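You operate a simulated robot arm through the tools that you are given. There is no shell and no other tool.

You run a simulated robot arm. Do the job below in one go: nothing can be reset, and whatever is moved stays where it is left.

## Task
Take the tester off the air and couple the yellow hose on the ledge instead.
Fine: shut the tester valve, wait for its gauge to fall to 0, its blue coupling onto the ledge; open the hose valve last.

Only the result counts: the job must be done as asked and must still hold three seconds after the hand-in. Knocking over, shifting, dropping, spilling or breaking anything else fails it.

## Robot
A 7-joint arm with a two-finger parallel gripper, fixed in place. Base frame: the origin is at the foot of the arm, x ahead of it, y to its left, z up. Readings come in m, degrees, newtons and seconds.
With the tool pointing down near the work surface it reaches from about 0.3 to 0.72 m from the base axis. Its first joint turns from -166.0 to 166.0 degrees. Payload 1.57 kg.
The tool frame sits at the grasp point between the pads (the TCP): z along the fingers, y along the line on which they close. The tips reach 0.03 m beyond it. The gripper opens to 0.08 m. The fingers are 0.017 m wide and 0.012 m thick; the gripper's body (0.04 by 0.082 m) begins 0.08 m behind the TCP.
Orientation is that of the tool frame in the base frame, as a unit quaternion [w, x, y, z]. With the fingers straight down and closing along the base's y, the tool's x points along the base's -x, its y along +y and its z along -z.

## Interface
- The arm moves only by the tool apply_moves. Its argument "commands" is text: rows parted by semicolons, each of 7 numbers parted by spaces: the shift along the tool's x, y, z in units of 50 mm (1.0 is 50 mm), then the turn, a rotation vector about the tool's x, y, z in units of 8 degrees (1.0 is 8 degrees), then the finger opening in m, from 0 to 0.08. In form: x y z wx wy wz fingers; .... A call has 1 to 20 rows; each row shifts and turns the commanded pose from where the row before left it, along the tool's axes as they then stand. A call with a number of a shift or a turn outside -1 to 1 is refused whole. Each row takes 0.2 s and may step no farther than 0.05 m and 8.6 degrees from the row before; otherwise, or with a gripper value out of range, the whole call is refused. Where a pose cannot be reached the arm comes as near as it can. A force on the tool above 90 N (or 10 N above the force at the start of the call, whichever is more), or a blocked arm, ends the call early, and 0.2 s more pass. The fingers move at their own pace (about 0.072 m/s each) and stop on an object; they squeeze with about 35 N. The grip force told is the motor's: it shows also when the fingers shut on nothing. Time passes only in rows, and 0.2 s behind the last, so rows that do not move let the fingers close. It gives the time, the measured TCP pose, the force on the tool (base axes), the opening and the grip force at its end, in the units of the frame above (readings bear some noise), with the torque about the TCP (base axes, N m) and any sound that the robot's microphone picked up.
- Cameras (640 x 400 px; columns grow to the right, rows downward): "scene" is fixed at [0.2199, -0.651, 1.4492]; the picture's right is [0.99, -0.14, 0.00], its down [-0.05, -0.39, -0.92] and it looks along [0.12, 0.91, -0.40] (base axes); focal length 347 px, centre (320, 200). "wrist" rides on the gripper at [0.072, -0.007, -0.122] in the tool frame; the picture's right is [0.09, 1.00, 0.00], its down [-0.84, 0.08, -0.54] and it looks along [-0.54, 0.05, 0.84] (tool axes); focal length 238 px, centre (320, 200). There is no depth. A picture from a camera that has moved, and an enlarged one, comes with that camera's place and axes in the base frame and with its lens.
- grab_frame(camera): a new picture of that camera. It takes no simulated time.
- raise_lower(by): slides the trunk up (or, below 0, down) by that many m; the arm rides with it, the base frame stays. It gives what a move gives, with no picture.
- close_up(camera, box): a new picture of the part [left, top, right, bottom] of that camera's present view, enlarged. It takes no simulated time.
- hand_in(): hands the job in; it is judged then, once.

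Places have to be worked out from the pictures, the camera data and where the tool is seen. Open the gripper and draw the arm clear of the work before you hand the job in, unless the task says otherwise.

The tools are called after "Request:" as name(argument=value, ...) on one line, values as JSON. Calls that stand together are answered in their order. apply_moves: Moves the arm, as the interface text tells. Its arguments: {"type":"object","properties":{"commands":{"type":"string"}},"required":["commands"]} The other tools are called the same way: raise_lower (by) slides the trunk up or down; grab_frame (camera) takes a picture; close_up (camera, box) takes an enlarged picture of a part of a camera's view; hand_in () hands the job in.

At the start:

```text
t: 0.0
ee_pos: [0.3173, 0.3611, 1.1122]
ee_rot: [0.0, 0.001, 1.0, 0.0]
contact_force: [-0.6, -1.0, -0.5]
ft_torque: [0.01, 0.01, -0.02]
width: 0.0801
finger_force: 0.1
trunk travel left (down, up): [-0.275, 0.205]
```

scene: 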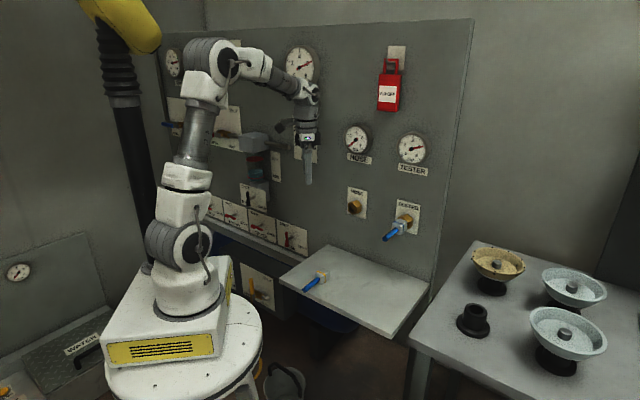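
wrist: 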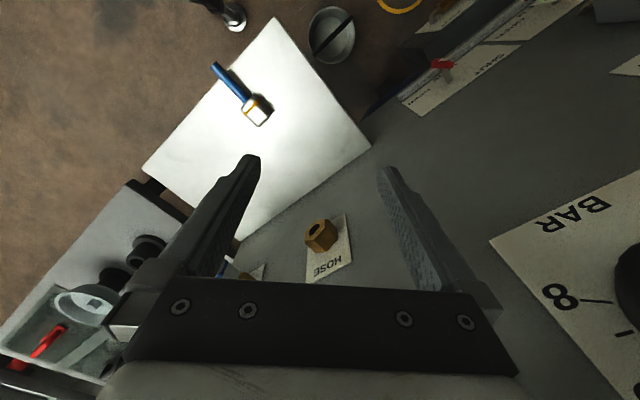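

I'll start by looking closely at the panel and the ledge in enlarged views before I move anything.

Request:
close_up(camera="scene", box=[320, 110, 480, 260])

Request:
close_up(camera="scene", box=[180, 120, 340, 220])

Request:
close_up(camera="scene", box=[180, 190, 340, 310])

Request:
close_up(camera="scene", box=[150, 20, 340, 140])

Request:
close_up(camera="scene", box=[270, 220, 450, 350])

Request:
close_up(camera="wrist", box=[160, 0, 480, 200])

Request:
close_up(camera="wrist", box=[200, 180, 420, 300])

```text
2.67 times, centred on (400, 185) of scene
camera zoom: at [0.2199, -0.651, 1.4492], right [0.99, -0.14, 0.0], down [-0.05, -0.39, -0.92], along [0.12, 0.91, -0.4], focal length 925 px, centre (107, 240)
```

zoom: 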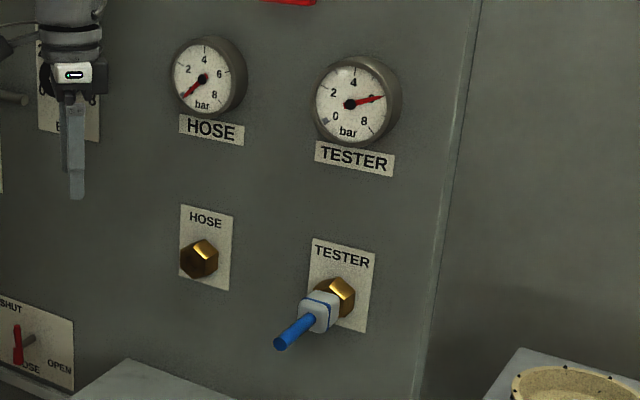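

```text
4.00 times, centred on (260, 170) of scene
camera zoom: at [0.2199, -0.651, 1.4492], right [0.99, -0.14, 0.0], down [-0.05, -0.39, -0.92], along [0.12, 0.91, -0.4], focal length 1388 px, centre (560, 320)
```

zoom: 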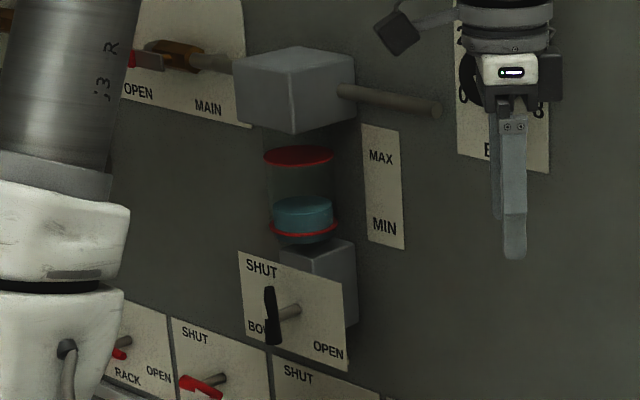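

```text
3.33 times, centred on (260, 250) of scene
camera zoom: at [0.2199, -0.651, 1.4492], right [0.99, -0.14, 0.0], down [-0.05, -0.39, -0.92], along [0.12, 0.91, -0.4], focal length 1157 px, centre (520, 33)
```

zoom: 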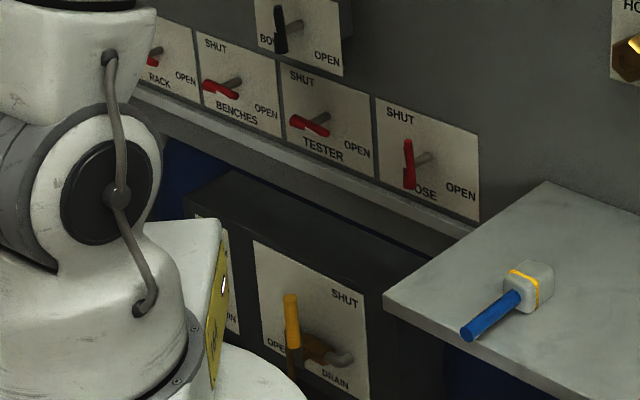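

```text
3.33 times, centred on (245, 80) of scene
camera zoom: at [0.2199, -0.651, 1.4492], right [0.99, -0.14, 0.0], down [-0.05, -0.39, -0.92], along [0.12, 0.91, -0.4], focal length 1157 px, centre (570, 600)
```

zoom: 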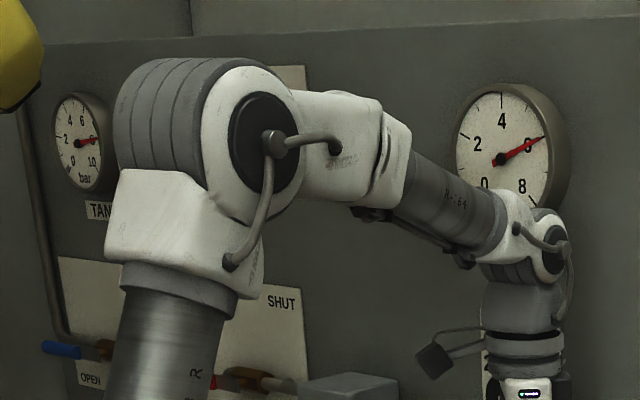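

```text
3.08 times, centred on (360, 285) of scene
camera zoom: at [0.2199, -0.651, 1.4492], right [0.99, -0.14, 0.0], down [-0.05, -0.39, -0.92], along [0.12, 0.91, -0.4], focal length 1068 px, centre (197, -62)
```

zoom: 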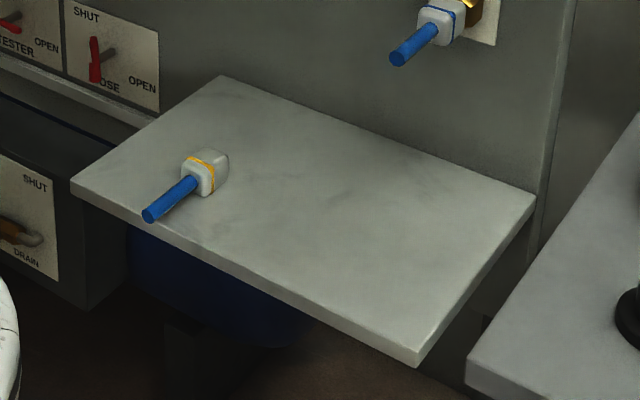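

```text
2.00 times, centred on (320, 100) of wrist
camera zoom: at [0.245, 0.3552, 1.2343], right [-0.09, 1.0, 0.0], down [0.84, 0.08, 0.54], along [0.54, 0.05, -0.84], focal length 477 px, centre (320, 400)
```

zoom: 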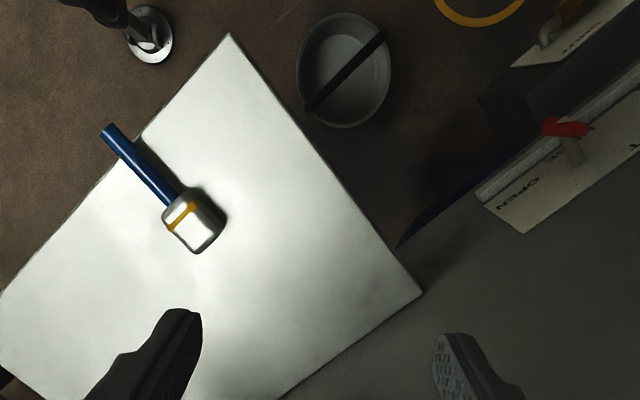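

```text
2.91 times, centred on (310, 240) of wrist
camera zoom: at [0.245, 0.3552, 1.2343], right [-0.09, 1.0, 0.0], down [0.84, 0.08, 0.54], along [0.54, 0.05, -0.84], focal length 693 px, centre (349, 84)
```

zoom: 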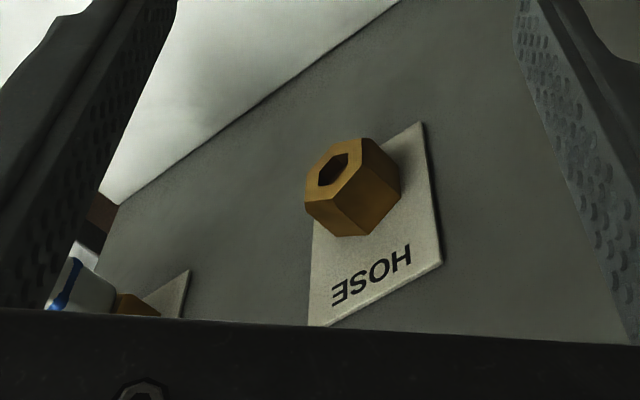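

The two views agree well. The panel stands at 45° to the base axes, with the HOSE port near (0.468, 0.368, 0.967) and the yellow coupling near (0.352, 0.253, 0.79). Next I'll zoom in on the valve levers, the red tag and the gauges.

Request:
close_up(camera="scene", box=[230, 200, 310, 260])

Request:
close_up(camera="scene", box=[365, 40, 415, 120])

Request:
close_up(camera="scene", box=[335, 110, 435, 180])

Request:
close_up(camera="scene", box=[370, 190, 430, 250])

Request:
close_up(camera="wrist", box=[380, 0, 640, 130])

Request:
close_up(camera="scene", box=[200, 170, 280, 240])

```text
6.67 times, centred on (270, 230) of scene
camera zoom: at [0.2199, -0.651, 1.4492], right [0.99, -0.14, 0.0], down [-0.05, -0.39, -0.92], along [0.12, 0.91, -0.4], focal length 2313 px, centre (653, 0)
```

zoom: 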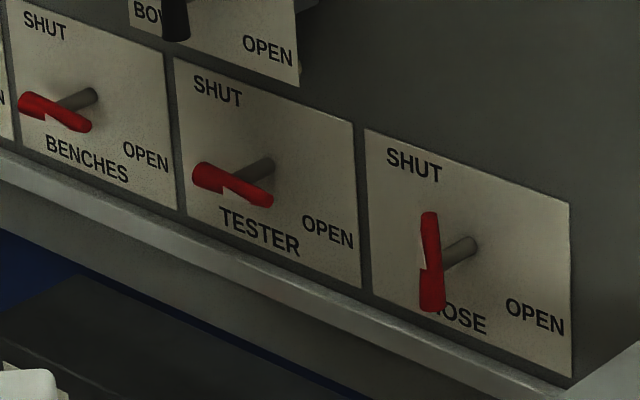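

```text
5.00 times, centred on (390, 80) of scene
camera zoom: at [0.2199, -0.651, 1.4492], right [0.99, -0.14, 0.0], down [-0.05, -0.39, -0.92], along [0.12, 0.91, -0.4], focal length 1735 px, centre (-30, 800)
```

zoom: 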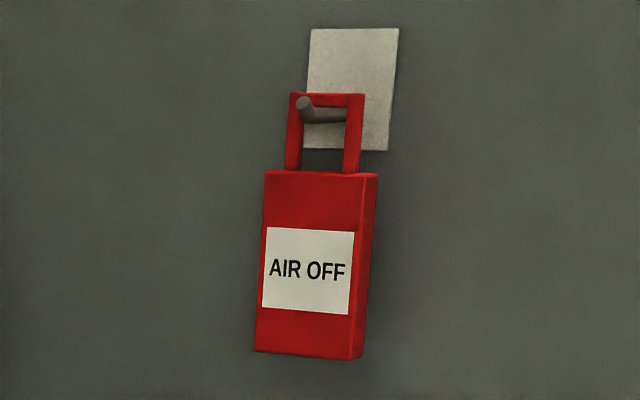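

```text
5.71 times, centred on (385, 145) of scene
camera zoom: at [0.2199, -0.651, 1.4492], right [0.99, -0.14, 0.0], down [-0.05, -0.39, -0.92], along [0.12, 0.91, -0.4], focal length 1983 px, centre (-51, 514)
```

zoom: 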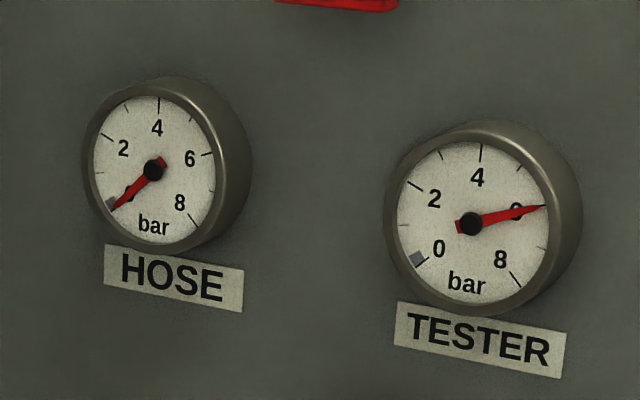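

```text
6.67 times, centred on (400, 220) of scene
camera zoom: at [0.2199, -0.651, 1.4492], right [0.99, -0.14, 0.0], down [-0.05, -0.39, -0.92], along [0.12, 0.91, -0.4], focal length 2313 px, centre (-213, 67)
```

zoom: 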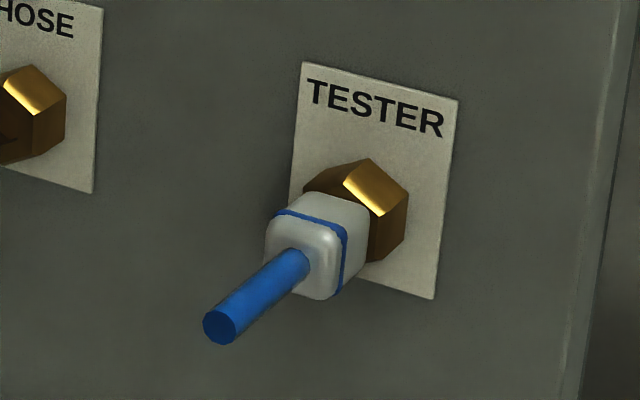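

```text
2.46 times, centred on (510, 65) of wrist
camera zoom: at [0.245, 0.3552, 1.2343], right [-0.09, 1.0, 0.0], down [0.84, 0.08, 0.54], along [0.54, 0.05, -0.84], focal length 587 px, centre (-148, 532)
```

zoom: 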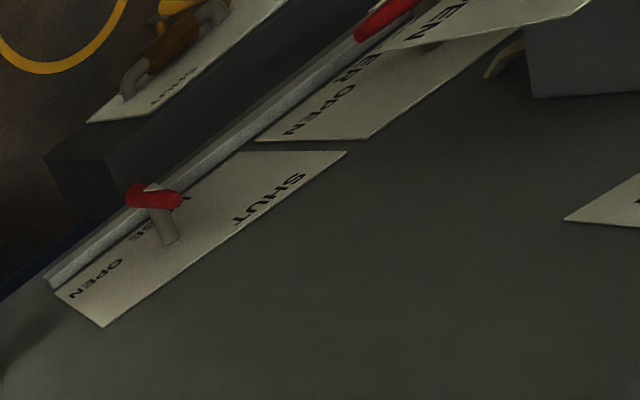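

```text
5.71 times, centred on (240, 205) of scene
camera zoom: at [0.2199, -0.651, 1.4492], right [0.99, -0.14, 0.0], down [-0.05, -0.39, -0.92], along [0.12, 0.91, -0.4], focal length 1983 px, centre (777, 171)
```

zoom: 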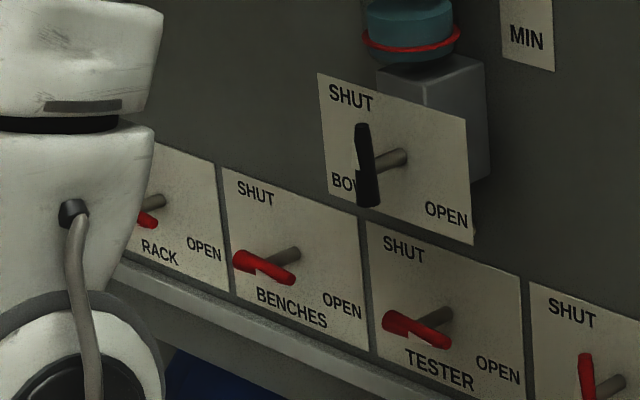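

The HOSE lever is vertical (shut, gauge at 0) and the TESTER lever is horizontal (open, gauge about 6 bar). Shutting the tester valve should be a 90° counter-clockwise turn seen from the front. First I'll back the tool away from the panel, yaw it square to the panel, and take a look.

Request:
apply_moves(commands="0 0 0 0 0 -0.9375 0.08;0 0 0 0 0 -0.9375 0.08;0 0 0 0 0 -0.9375 0.08;0 0 0 0 0 -0.9375 0.08;0 0 0 0 0 -0.9375 0.08;0 0 0 0 0 -0.9375 0.08;0.8 0 0 0 0 0 0.08;0.8 0 0 0 0 0 0.08")

Request:
grab_frame(camera="wrist")

Request:
grab_frame(camera="scene")

```text
t: 1.8
ee_pos: [0.2605, 0.3052, 1.1108]
ee_rot: [0.0, -0.382, 0.924, 0.0]
contact_force: [0.9, 0.2, -0.1]
ft_torque: [-0.04, 0.04, 0.01]
width: 0.0801
finger_force: 0.1
trunk travel left (down, up): [-0.275, 0.205]
```

```text
taken
camera wrist: at [0.2136, 0.2489, 1.2334], right [-0.77, 0.64, 0.0], down [0.54, 0.65, 0.54], along [0.35, 0.42, -0.84], focal length 238 px, centre (320, 200)
```

wrist: 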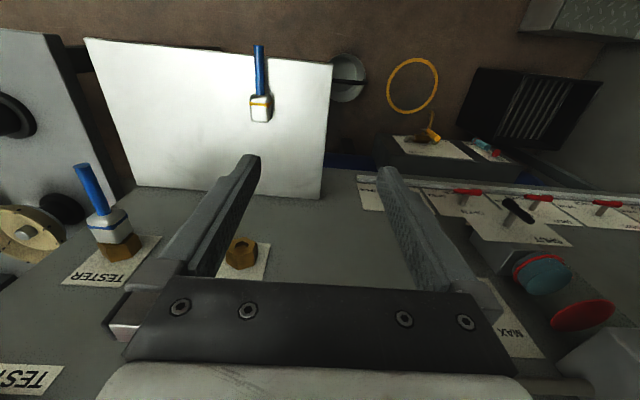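

```text
taken
```

scene: 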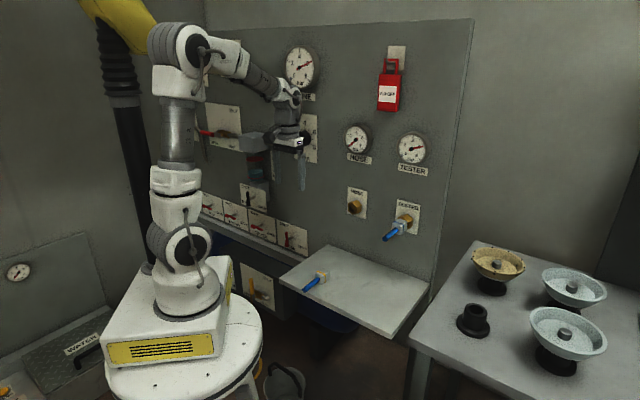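

Now the wrist camera shows the ports, the ledge and the valve row squarely. I'll enlarge the valves and both couplings to fix their positions.

Request:
close_up(camera="wrist", box=[400, 160, 640, 280])

Request:
close_up(camera="wrist", box=[210, 30, 330, 140])

Request:
close_up(camera="wrist", box=[50, 140, 290, 290])

Request:
close_up(camera="scene", box=[190, 60, 330, 150])

Request:
close_up(camera="scene", box=[190, 170, 330, 310])

```text
2.67 times, centred on (520, 220) of wrist
camera zoom: at [0.2136, 0.2489, 1.2334], right [-0.77, 0.64, 0.0], down [0.54, 0.65, 0.54], along [0.35, 0.42, -0.84], focal length 636 px, centre (-213, 147)
```

zoom: 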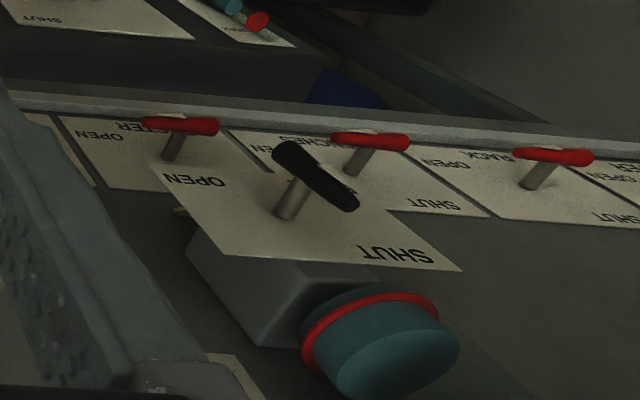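

```text
3.64 times, centred on (270, 85) of wrist
camera zoom: at [0.2136, 0.2489, 1.2334], right [-0.77, 0.64, 0.0], down [0.54, 0.65, 0.54], along [0.35, 0.42, -0.84], focal length 867 px, centre (502, 618)
```

zoom: 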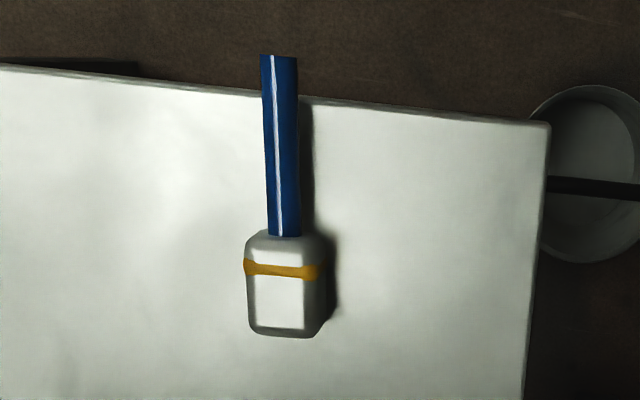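

```text
2.67 times, centred on (170, 215) of wrist
camera zoom: at [0.2136, 0.2489, 1.2334], right [-0.77, 0.64, 0.0], down [0.54, 0.65, 0.54], along [0.35, 0.42, -0.84], focal length 636 px, centre (720, 160)
```

zoom: 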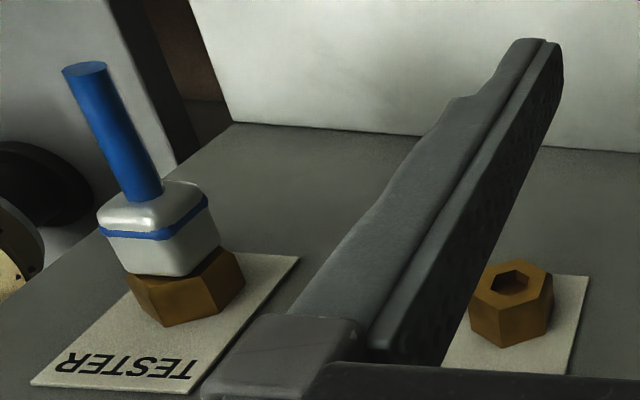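

```text
4.44 times, centred on (260, 105) of scene
camera zoom: at [0.2199, -0.651, 1.4492], right [0.99, -0.14, 0.0], down [-0.05, -0.39, -0.92], along [0.12, 0.91, -0.4], focal length 1542 px, centre (587, 622)
```

zoom: 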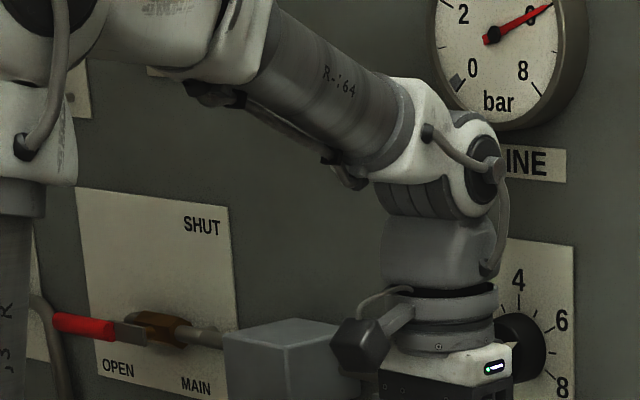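

```text
2.86 times, centred on (260, 240) of scene
camera zoom: at [0.2199, -0.651, 1.4492], right [0.99, -0.14, 0.0], down [-0.05, -0.39, -0.92], along [0.12, 0.91, -0.4], focal length 991 px, centre (491, 86)
```

zoom: 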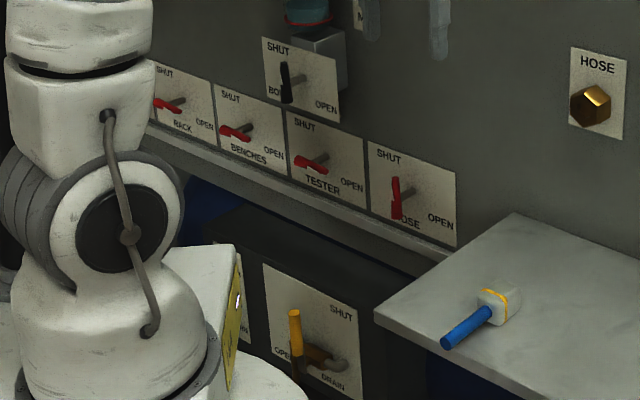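

The triangulated positions are consistent (s runs along the panel, d is the distance to it):

| Item | s | d | z |
|---|---|---|---|
| TESTER lever | -0.40 | 0.585 | 0.749 |
| HOSE lever | -0.225 | – | 0.751 |
| Yellow coupling (ledge) | 0.0705 | – | – |

The yellow coupling lines up with the HOSE port. Now I'll move left along the panel and start tilting the tool toward it.

Request:
apply_moves(commands="0 0.925 0 0 0 0 0.08;0 0.925 0 0 0 0 0.08;0 0.925 0 0 0 0 0.08;0 0.925 0 0 0 0 0.08;0 0.925 0 0 0 0 0.08;0 0.925 0 0 0 0 0.08;0 0.925 0 0 0 0 0.08;0 0.925 0 0 0 0 0.08;0 0 0 0 -0.9375 0 0.08;0 0 0 0 -0.9375 0 0.08;0 0 0 0 -0.9375 0 0.08;0 0 0 0 -0.9375 0 0.08")

Request:
grab_frame(camera="scene")

Request:
grab_frame(camera="wrist")

```text
t: 4.6
ee_pos: [0.0278, 0.5665, 1.0857]
ee_rot: [0.233, -0.354, 0.903, 0.073]
contact_force: [0.0, -0.3, 0.4]
ft_torque: [-0.01, 0.01, -0.01]
width: 0.0801
finger_force: 0.0
trunk travel left (down, up): [-0.275, 0.205]
stopped in row 12: the arm was blocked; the commanded pose is now the measured one
```

```text
taken
```

scene: 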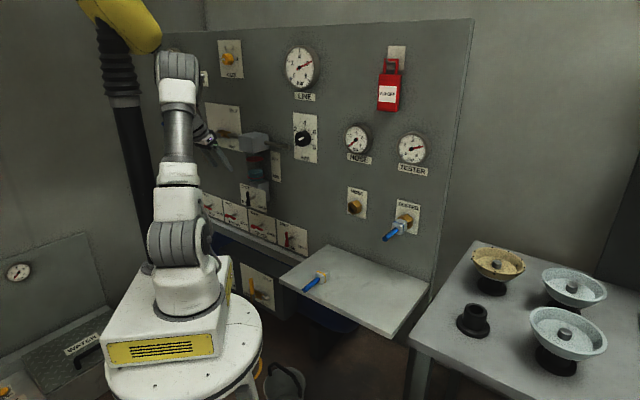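

```text
taken
camera wrist: at [-0.0604, 0.4835, 1.159], right [-0.73, 0.68, -0.08], down [0.28, 0.4, 0.87], along [0.62, 0.61, -0.49], focal length 238 px, centre (320, 200)
```

wrist: 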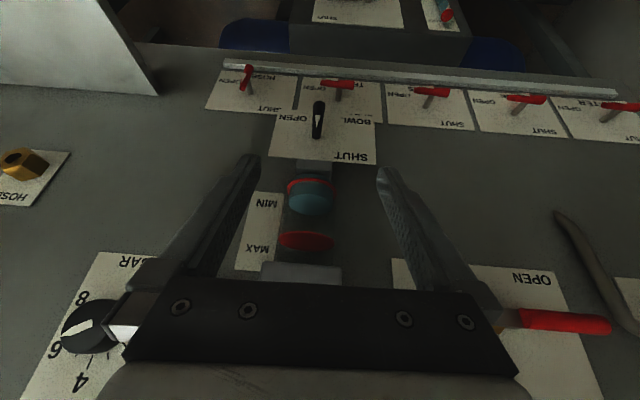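

The arm reported being blocked in row 12 with no force on the tool. I'll check whether the elbow is touching the yellow hood or the arm is just at a joint limit.

Request:
close_up(camera="scene", box=[70, 0, 290, 140])

Request:
close_up(camera="scene", box=[180, 90, 280, 190])

```text
2.86 times, centred on (180, 70) of scene
camera zoom: at [0.2199, -0.651, 1.4492], right [0.99, -0.14, 0.0], down [-0.05, -0.39, -0.92], along [0.12, 0.91, -0.4], focal length 991 px, centre (720, 571)
```

zoom: 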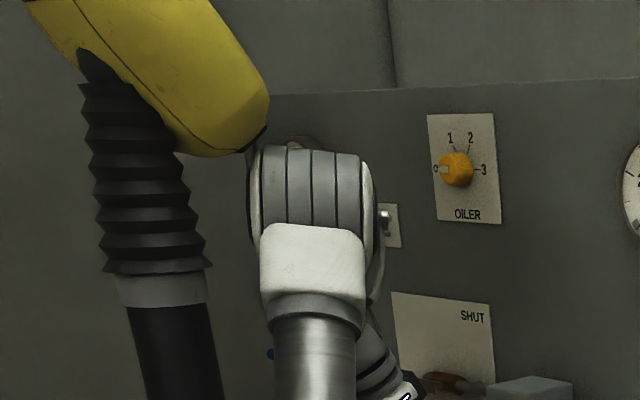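

```text
4.00 times, centred on (230, 140) of scene
camera zoom: at [0.2199, -0.651, 1.4492], right [0.99, -0.14, 0.0], down [-0.05, -0.39, -0.92], along [0.12, 0.91, -0.4], focal length 1388 px, centre (680, 440)
```

zoom: 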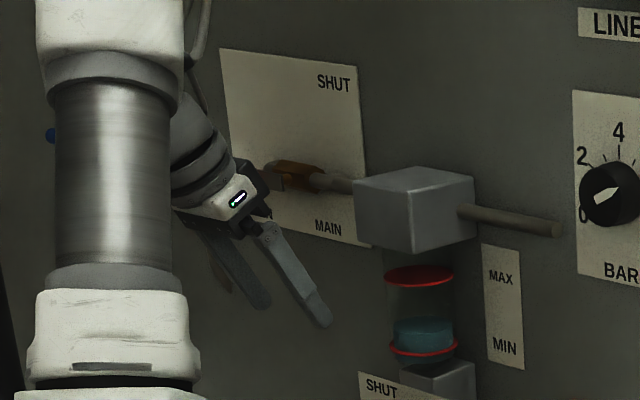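

The elbow seems to be right at the yellow hood, so that's probably what stopped it. I'll undo the tilt while moving back to the right, then lower the trunk so the elbow works well below the hood.

Request:
apply_moves(commands="0 -0.6 0 0 0.875 0 0.08;0 -0.9 0 0 0.875 0 0.08;0 -0.9 0 0 0.875 0 0.08;0 -0.9 0 0 0.875 0 0.08")

Request:
grab_frame(camera="scene")

```text
t: 5.6
ee_pos: [0.1369, 0.4495, 1.095]
ee_rot: [0.008, -0.362, 0.932, -0.013]
contact_force: [0.1, -0.1, -0.4]
ft_torque: [-0.04, 0.01, -0.03]
width: 0.0801
finger_force: 0.1
trunk travel left (down, up): [-0.275, 0.205]
```

```text
taken
```

scene: 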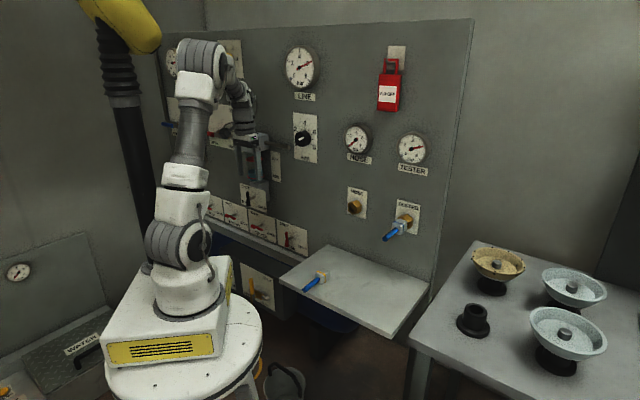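

The elbow is clear of the hood, and the tool is at s≈-0.22, d≈0.415, with nothing under it. I'll lower the trunk by 0.22 m.

Request:
raise_lower(by=-0.22)

Request:
grab_frame(camera="scene")

Request:
grab_frame(camera="wrist")

```text
t: 7.9
ee_pos: [0.1375, 0.4506, 0.873]
ee_rot: [0.008, -0.362, 0.932, -0.013]
contact_force: [-0.4, 0.4, -1.2]
ft_torque: [0.02, -0.01, -0.02]
width: 0.08
finger_force: 0.1
trunk travel left (down, up): [-0.055, 0.425]
```

```text
taken
```

scene: 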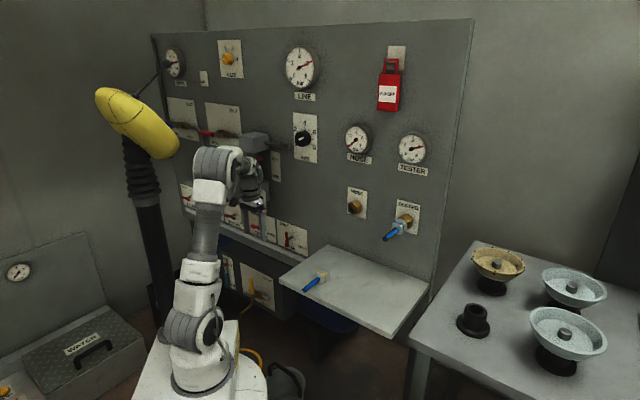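

```text
taken
camera wrist: at [0.0848, 0.3991, 0.9947], right [-0.74, 0.67, -0.03], down [0.55, 0.63, 0.54], along [0.39, 0.38, -0.84], focal length 238 px, centre (320, 200)
```

wrist: 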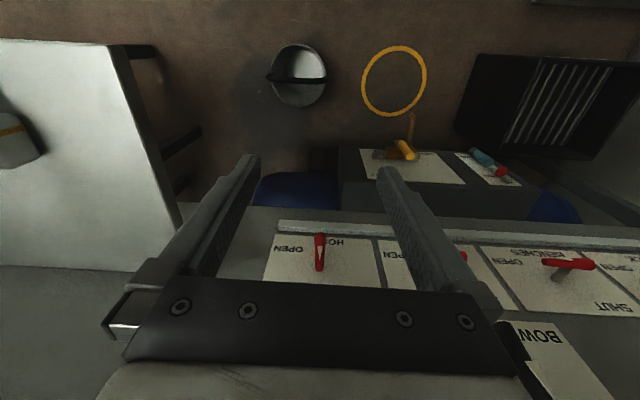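

The yellow mast moved down with the trunk, so it's mounted beside the arm base, at about x≈-0.1, y≈0.18. That rules out arm azimuths above roughly 88°. For the tester lever I'll bring the tool in from the right, yawed left and pitched slightly down, and push the lever's right end up with closed fingers. I'll yaw and close the fingers first.

Request:
apply_moves(commands="0 0 0 0 0 -0.885 0;0 0 0 0 0 -0.885 0;0 0 0 0 0 -0.885 0;0 0 0 0 0 -0.885 0;0 0 0 0 0 -0.885 0;0 0 0 0 0 -0.885 0")

Request:
grab_frame(camera="wrist")

```text
t: 9.3
ee_pos: [0.1378, 0.4492, 0.873]
ee_rot: [0.003, -0.676, 0.737, -0.015]
contact_force: [0.2, 0.0, 0.4]
ft_torque: [-0.04, 0.02, -0.01]
width: 0.0001
finger_force: 21.5
trunk travel left (down, up): [-0.055, 0.425]
```

```text
taken
camera wrist: at [0.1344, 0.3804, 0.996], right [-1.0, -0.01, -0.02], down [-0.02, 0.85, 0.52], along [0.02, 0.53, -0.85], focal length 238 px, centre (320, 200)
```

wrist: 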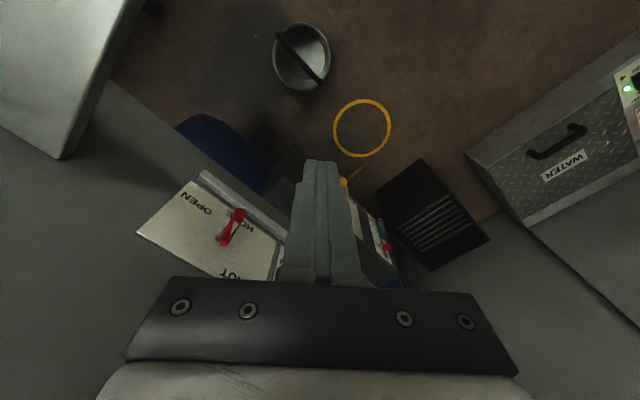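

The yaw is right, with the tool's x axis at azimuth 265°. Next I'll pitch the tool up toward the panel while moving forward and down to the standoff below the BOWL plate.

Request:
apply_moves(commands="-0.264 0 0.232 0 -0.875 0 0;-0.234 0 0.2625 0 -0.875 0 0;-0.200 0 0.289 0 -0.875 0 0;-0.163 0 0.311 0 -0.875 0 0;-0.124 0 0.329 0 -0.875 0 0")

Request:
grab_frame(camera="scene")

Request:
grab_frame(camera="wrist")

```text
t: 10.5
ee_pos: [0.145, 0.5144, 0.8157]
ee_rot: [0.224, -0.648, 0.704, 0.188]
contact_force: [1.0, -0.2, 0.2]
ft_torque: [-0.02, 0.0, -0.02]
width: 0.0
finger_force: 21.0
trunk travel left (down, up): [-0.055, 0.425]
```

```text
taken
```

scene: 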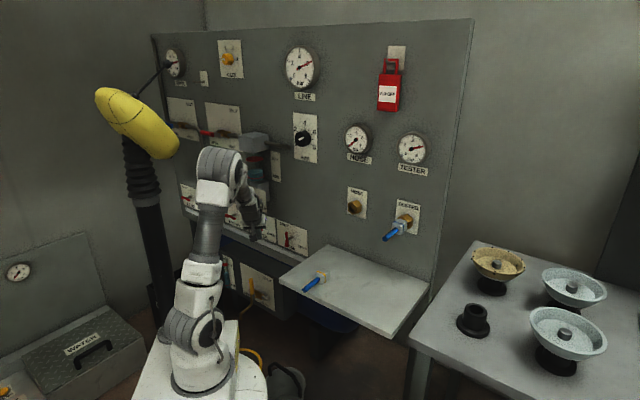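

```text
taken
camera wrist: at [0.1382, 0.3875, 0.876], right [-1.0, 0.01, -0.08], down [-0.07, 0.4, 0.92], along [0.04, 0.92, -0.4], focal length 238 px, centre (320, 200)
```

wrist: 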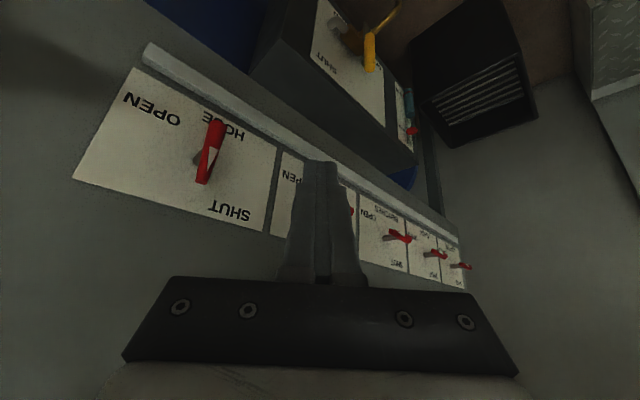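

No contact, and the view is clear. I'll finish the pitch to reach the standoff.

Request:
apply_moves(commands="-0.083 0 0.3415 0 -0.875 0 0;-0.041 0 0.349 0 -0.875 0 0;0.002 0 0.351 0 -0.875 0 0;0.045 0 0.349 0 -0.875 0 0;0.087 0 0.3405 0 -0.875 0 0")

Request:
grab_frame(camera="scene")

Request:
grab_frame(camera="wrist")

```text
t: 11.7
ee_pos: [0.1519, 0.5789, 0.7553]
ee_rot: [0.426, -0.562, 0.602, 0.375]
contact_force: [-0.2, -0.4, 0.5]
ft_torque: [-0.02, 0.01, 0.01]
width: 0.0
finger_force: 21.6
trunk travel left (down, up): [-0.055, 0.425]
```

```text
taken
```

scene: 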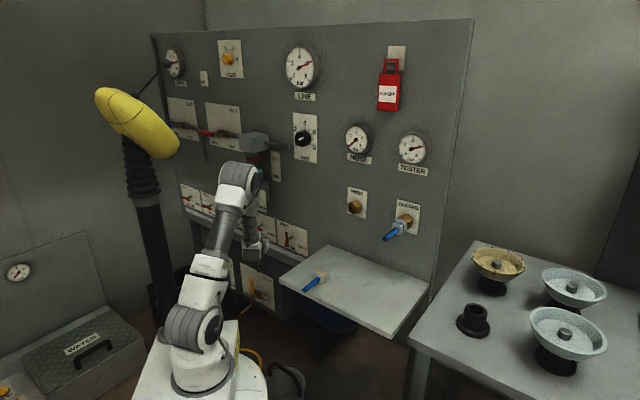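

```text
taken
camera wrist: at [0.1465, 0.4393, 0.7315], right [-0.99, 0.06, -0.11], down [-0.12, -0.2, 0.97], along [0.03, 0.98, 0.2], focal length 238 px, centre (320, 200)
```

wrist: 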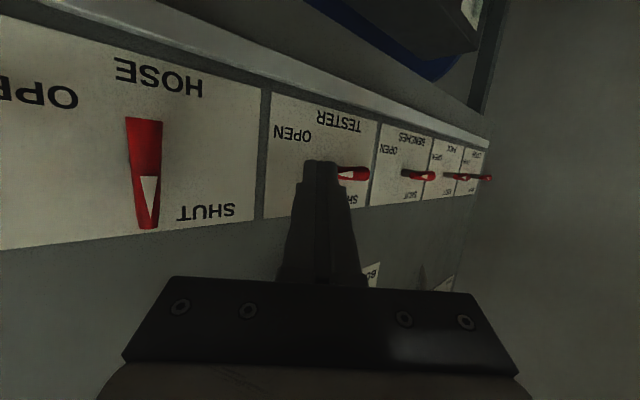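

I'm at the standoff, tip near (s -0.320, d 0.539, z 0.745). The white wedge pointing at SHUT on the HOSE lever confirms which end is the pointer. I'll drop the tip below the lever's level and check both views before going under its right end.

Request:
apply_moves(commands="0.249 0.007 0.095 0 0 0 0;0.249 0.007 0.095 0 0 0 0;-0.141 0.0515 0.366 0 0 0 0")

Request:
close_up(camera="scene", box=[210, 180, 310, 260])

Request:
close_up(camera="wrist", box=[240, 80, 480, 230])

```text
t: 12.5
ee_pos: [0.1517, 0.5974, 0.726]
ee_rot: [0.424, -0.563, 0.603, 0.375]
contact_force: [-0.2, 0.1, 0.0]
ft_torque: [-0.03, 0.01, 0.0]
width: 0.0
finger_force: 21.1
trunk travel left (down, up): [-0.055, 0.425]
```

```text
5.00 times, centred on (260, 220) of scene
camera zoom: at [0.2199, -0.651, 1.4492], right [0.99, -0.14, 0.0], down [-0.05, -0.39, -0.92], along [0.12, 0.91, -0.4], focal length 1735 px, centre (620, 100)
```

zoom: 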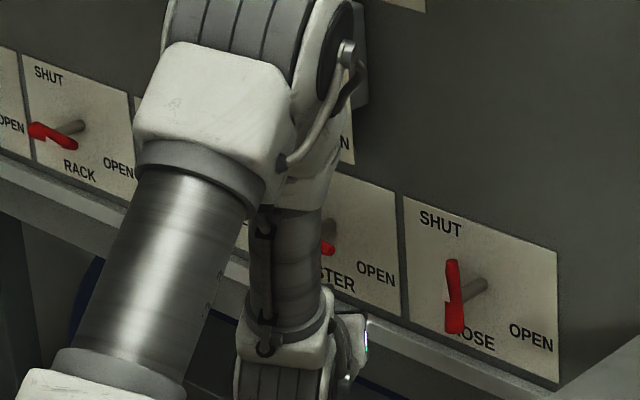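

```text
2.67 times, centred on (360, 155) of wrist
camera zoom: at [0.1459, 0.4585, 0.7038], right [-0.99, 0.06, -0.11], down [-0.12, -0.2, 0.97], along [0.03, 0.98, 0.2], focal length 636 px, centre (213, 320)
```

zoom: 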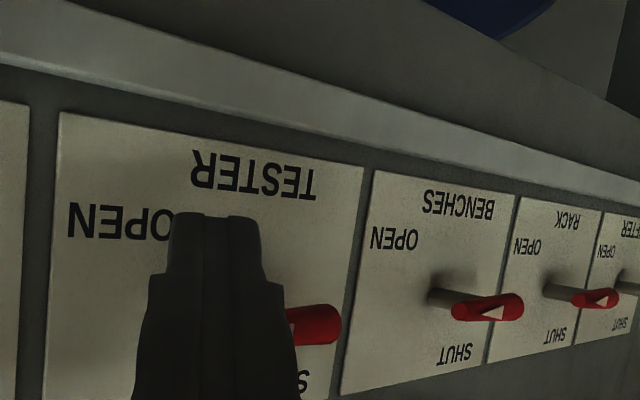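

The tip is now about 20 mm below the lever and short of it. Next I'll advance it beneath the lever's right end.

Request:
apply_moves(commands="-0.108 0.042 0.28 0 0 0 0;-0.108 0.042 0.28 0 0 0 0;-0.108 0.042 0.28 0 0 0 0;-0.108 0.042 0.28 0 0 0 0")

Request:
close_up(camera="wrist", box=[240, 80, 480, 230])

Request:
close_up(camera="scene", box=[210, 180, 310, 260])

```text
t: 13.5
ee_pos: [0.1468, 0.6574, 0.7281]
ee_rot: [0.425, -0.562, 0.603, 0.374]
contact_force: [0.4, -0.4, 1.0]
ft_torque: [-0.01, -0.01, -0.01]
width: 0.0001
finger_force: 21.7
trunk travel left (down, up): [-0.055, 0.425]
```

```text
2.67 times, centred on (360, 155) of wrist
camera zoom: at [0.1404, 0.519, 0.7052], right [-0.99, 0.06, -0.11], down [-0.12, -0.2, 0.97], along [0.03, 0.98, 0.2], focal length 636 px, centre (213, 320)
```

zoom: 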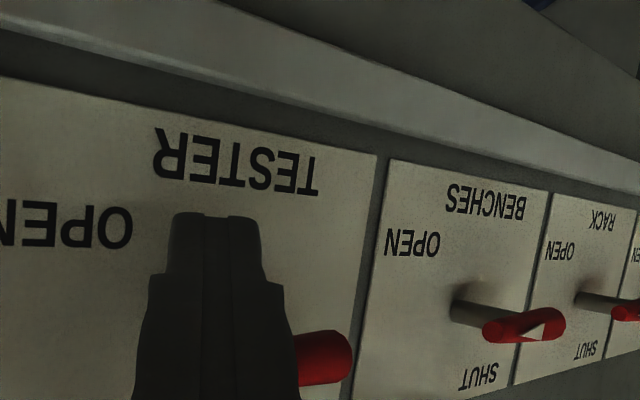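

```text
5.00 times, centred on (260, 220) of scene
camera zoom: at [0.2199, -0.651, 1.4492], right [0.99, -0.14, 0.0], down [-0.05, -0.39, -0.92], along [0.12, 0.91, -0.4], focal length 1735 px, centre (620, 100)
```

zoom: 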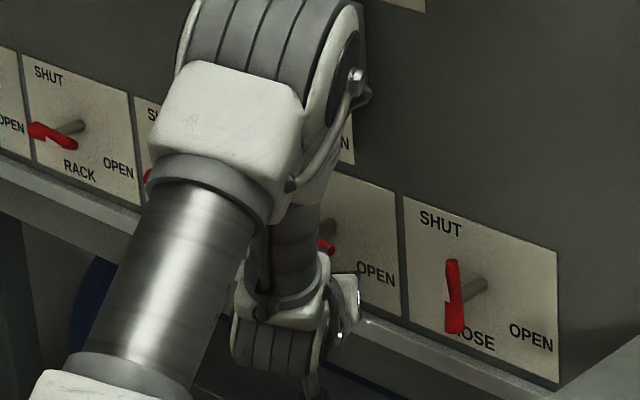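

The tip is under the lever's right end at (s -0.379, d 0.590, z 0.717). I'll push up along the lever's arc in small steps, watching the force.

Request:
apply_moves(commands="-0.15 -0.0045 -0.057 0 0 0 0;-0.15 -0.0045 -0.057 0 0 0 0;-0.109 -0.042 -0.076 0 0 0 0;-0.109 -0.042 -0.076 0 0 0 0")

Request:
close_up(camera="wrist", box=[240, 80, 480, 230])

Request:
close_up(camera="scene", box=[210, 180, 310, 260])

```text
t: 14.5
ee_pos: [0.1506, 0.6548, 0.7582]
ee_rot: [0.426, -0.561, 0.603, 0.375]
contact_force: [0.2, -0.1, 0.2]
ft_torque: [0.03, 0.0, 0.01]
width: 0.0
finger_force: 21.2
trunk travel left (down, up): [-0.055, 0.425]
```

```text
2.67 times, centred on (360, 155) of wrist
camera zoom: at [0.145, 0.5156, 0.7345], right [-0.99, 0.06, -0.11], down [-0.12, -0.2, 0.97], along [0.03, 0.98, 0.2], focal length 636 px, centre (213, 320)
```

zoom: 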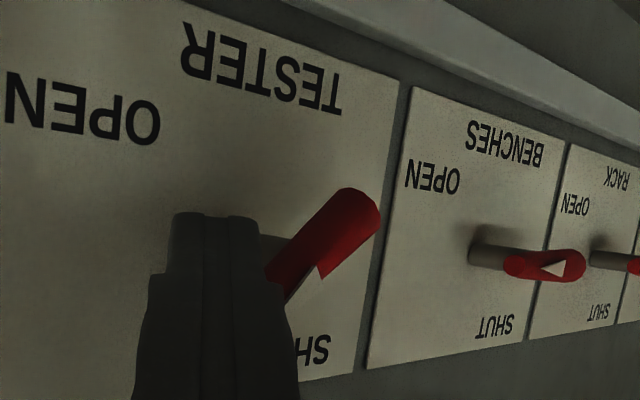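

```text
5.00 times, centred on (260, 220) of scene
camera zoom: at [0.2199, -0.651, 1.4492], right [0.99, -0.14, 0.0], down [-0.05, -0.39, -0.92], along [0.12, 0.91, -0.4], focal length 1735 px, centre (620, 100)
```

zoom: 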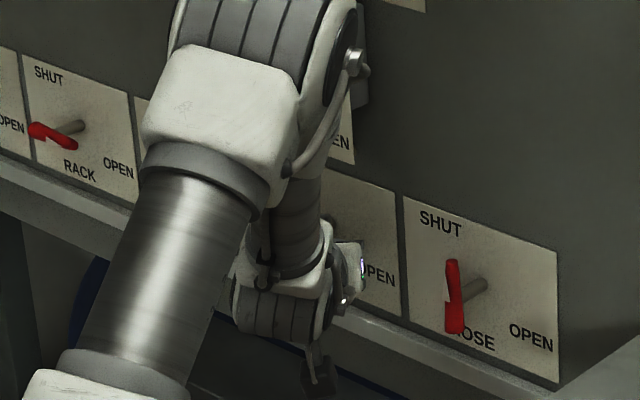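

The lever is following, turned about 40° with almost no force. I'll carry on around the arc to the SHUT position.

Request:
apply_moves(commands="-0.136 0.011 -0.038 0 0 0 0;-0.136 0.011 -0.038 0 0 0 0;-0.125 0.066 0.014 0 0 0 0;-0.125 0.066 0.014 0 0 0 0")

Request:
close_up(camera="wrist", box=[240, 80, 480, 230])

Request:
close_up(camera="scene", box=[335, 110, 435, 180])

```text
t: 15.5
ee_pos: [0.1445, 0.6637, 0.7799]
ee_rot: [0.424, -0.562, 0.604, 0.374]
contact_force: [2.7, -3.5, -1.8]
ft_torque: [-0.06, 0.01, -0.06]
width: 0.0
finger_force: 21.8
trunk travel left (down, up): [-0.055, 0.425]
```

```text
2.67 times, centred on (360, 155) of wrist
camera zoom: at [0.1381, 0.5241, 0.7581], right [-0.99, 0.06, -0.11], down [-0.12, -0.19, 0.97], along [0.03, 0.98, 0.2], focal length 636 px, centre (213, 320)
```

zoom: 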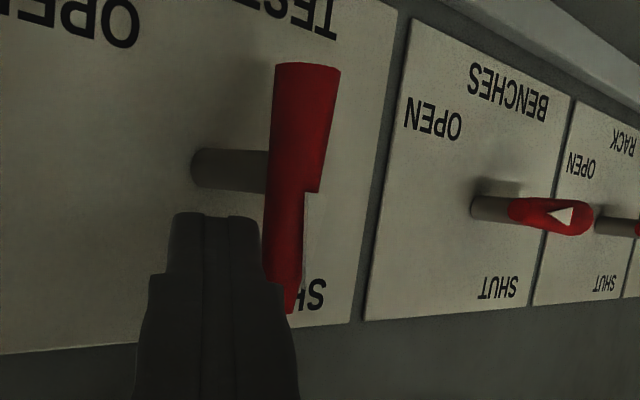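

```text
5.71 times, centred on (385, 145) of scene
camera zoom: at [0.2199, -0.651, 1.4492], right [0.99, -0.14, 0.0], down [-0.05, -0.39, -0.92], along [0.12, 0.91, -0.4], focal length 1983 px, centre (-51, 514)
```

zoom: 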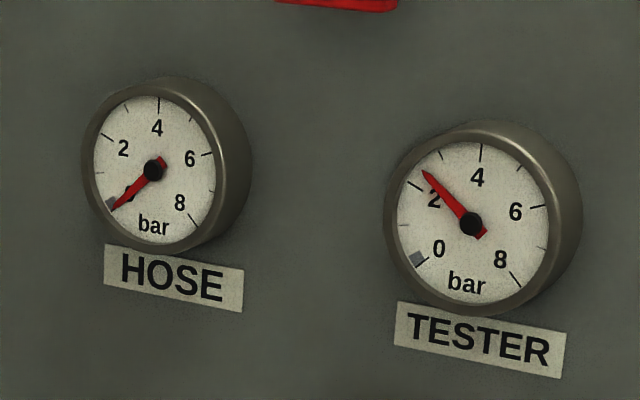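

The lever is close to vertical and the TESTER gauge is falling (about 2.5 bar). A slight extra nudge should seat it against its stop.

Request:
apply_moves(commands="-0.066 0.06 0.03 0 0 0 0;0 0 0 0 0 0 0")

Request:
close_up(camera="wrist", box=[240, 80, 480, 230])

Request:
close_up(camera="scene", box=[335, 110, 435, 180])

```text
t: 16.1
ee_pos: [0.1438, 0.665, 0.7809]
ee_rot: [0.424, -0.561, 0.606, 0.372]
contact_force: [14.6, -14.4, -10.4]
ft_torque: [-0.36, -0.15, -0.35]
width: 0.0001
finger_force: 21.1
trunk travel left (down, up): [-0.055, 0.425]
```

```text
2.67 times, centred on (360, 155) of wrist
camera zoom: at [0.1373, 0.5251, 0.7593], right [-0.99, 0.06, -0.11], down [-0.12, -0.19, 0.97], along [0.04, 0.98, 0.2], focal length 636 px, centre (213, 320)
```

zoom: 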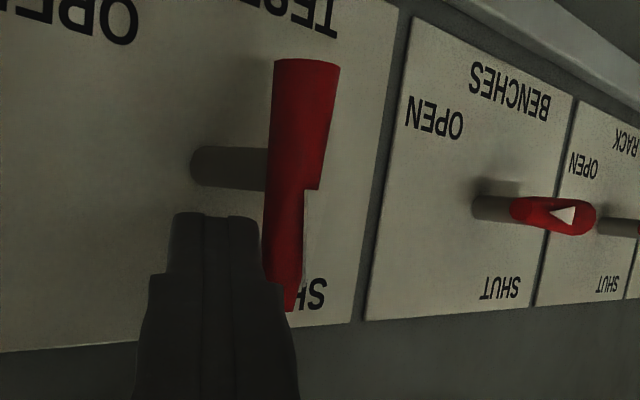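

```text
5.71 times, centred on (385, 145) of scene
camera zoom: at [0.2199, -0.651, 1.4492], right [0.99, -0.14, 0.0], down [-0.05, -0.39, -0.92], along [0.12, 0.91, -0.4], focal length 1983 px, centre (-51, 514)
```

zoom: 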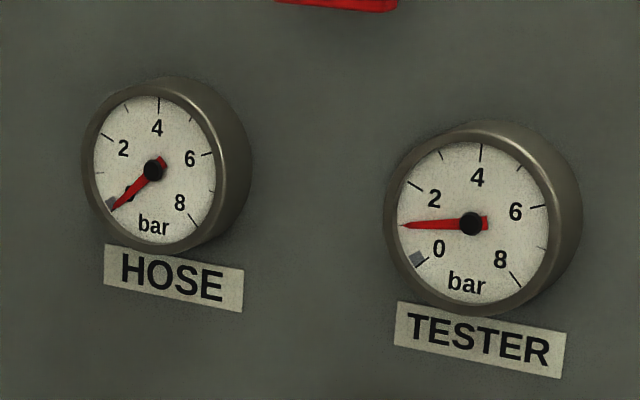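

The force rose to about 23 N, so the lever is firmly against its SHUT stop, and the gauge is at about 1 bar and dropping. I'll back the finger off to the right, withdraw, and bring the tool back to vertical by the same path.

Request:
apply_moves(commands="0.06 -0.184 -0.142 0 0 0 0;0 0 -0.8 0 0 0 0;0 0 -0.8 0 0 0 0;0 0 -0.8 0 0 0 0;-0.041 0 -0.240 0 0.958 0 0;-0.008 0 -0.244 0 0.958 0 0;0.024 0 -0.243 0 0.958 0 0;0.057 0 -0.237 0 0.958 0 0;0.088 0 -0.2275 0 0.958 0 0;0.117 0 -0.214 0 0.958 0 0;0.145 0 -0.196 0 0.958 0 0;0.170 0 -0.175 0 0.958 0 0;0.1915 0 -0.151 0 0.958 0 0")

Request:
grab_frame(camera="scene")

Request:
close_up(camera="scene", box=[335, 110, 435, 180])

Request:
close_up(camera="scene", box=[230, 200, 310, 260])

```text
t: 18.9
ee_pos: [0.1285, 0.4538, 0.8847]
ee_rot: [0.009, -0.675, 0.738, -0.01]
contact_force: [-0.5, -0.3, -0.1]
ft_torque: [-0.01, 0.0, -0.01]
width: 0.0
finger_force: 21.8
trunk travel left (down, up): [-0.055, 0.425]
```

```text
taken
```

scene: 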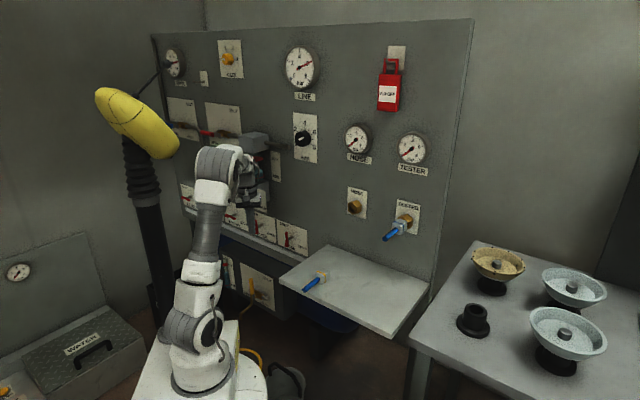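

```text
5.71 times, centred on (385, 145) of scene
camera zoom: at [0.2199, -0.651, 1.4492], right [0.99, -0.14, 0.0], down [-0.05, -0.39, -0.92], along [0.12, 0.91, -0.4], focal length 1983 px, centre (-51, 514)
```

zoom: 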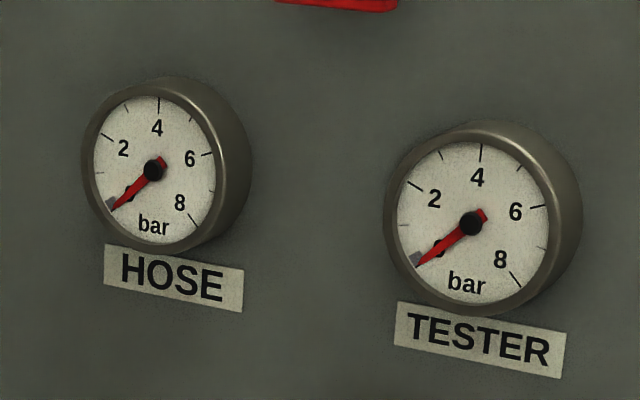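

```text
6.67 times, centred on (270, 230) of scene
camera zoom: at [0.2199, -0.651, 1.4492], right [0.99, -0.14, 0.0], down [-0.05, -0.39, -0.92], along [0.12, 0.91, -0.4], focal length 2313 px, centre (653, 0)
```

zoom: 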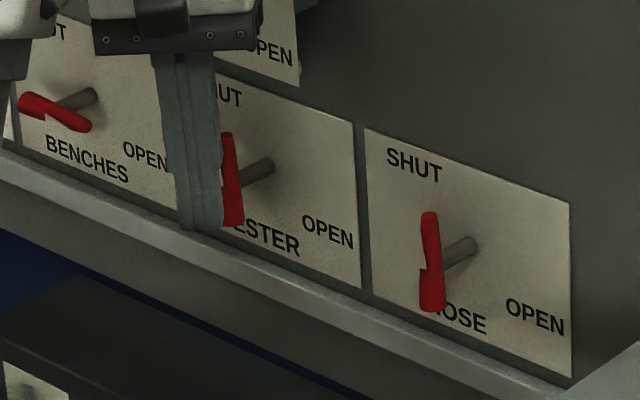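

The TESTER gauge now sits on 0 and its lever is upright on SHUT. I'll raise the trunk by 0.2 m to get the reach for the ports, then yaw the tool square to the panel.

Request:
raise_lower(by=0.2)

Request:
apply_moves(commands="0 0 0 0 0 0.83 0.04;0 0 0 0 0 0.83 0.08;0 0 0 0 0 0.83 0.08;0 0 0 0 0 0.83 0.08;0 0 0 0 0 0.83 0.08;0 0 0 0 0 0.83 0.08")

Request:
grab_frame(camera="scene")

```text
t: 21.1
ee_pos: [0.1287, 0.4543, 1.0819]
ee_rot: [0.009, -0.675, 0.738, -0.01]
contact_force: [0.1, 1.3, -0.3]
ft_torque: [-0.01, 0.04, 0.01]
width: 0.0001
finger_force: 21.3
trunk travel left (down, up): [-0.255, 0.225]
```

```text
t: 22.5
ee_pos: [0.1292, 0.4528, 1.0817]
ee_rot: [0.012, -0.382, 0.924, -0.005]
contact_force: [-0.2, 0.1, 0.1]
ft_torque: [-0.02, -0.04, 0.0]
width: 0.0798
finger_force: 0.1
trunk travel left (down, up): [-0.255, 0.225]
```

```text
taken
```

scene: 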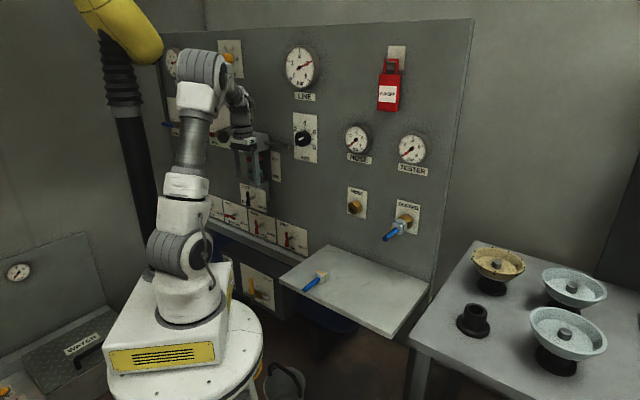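

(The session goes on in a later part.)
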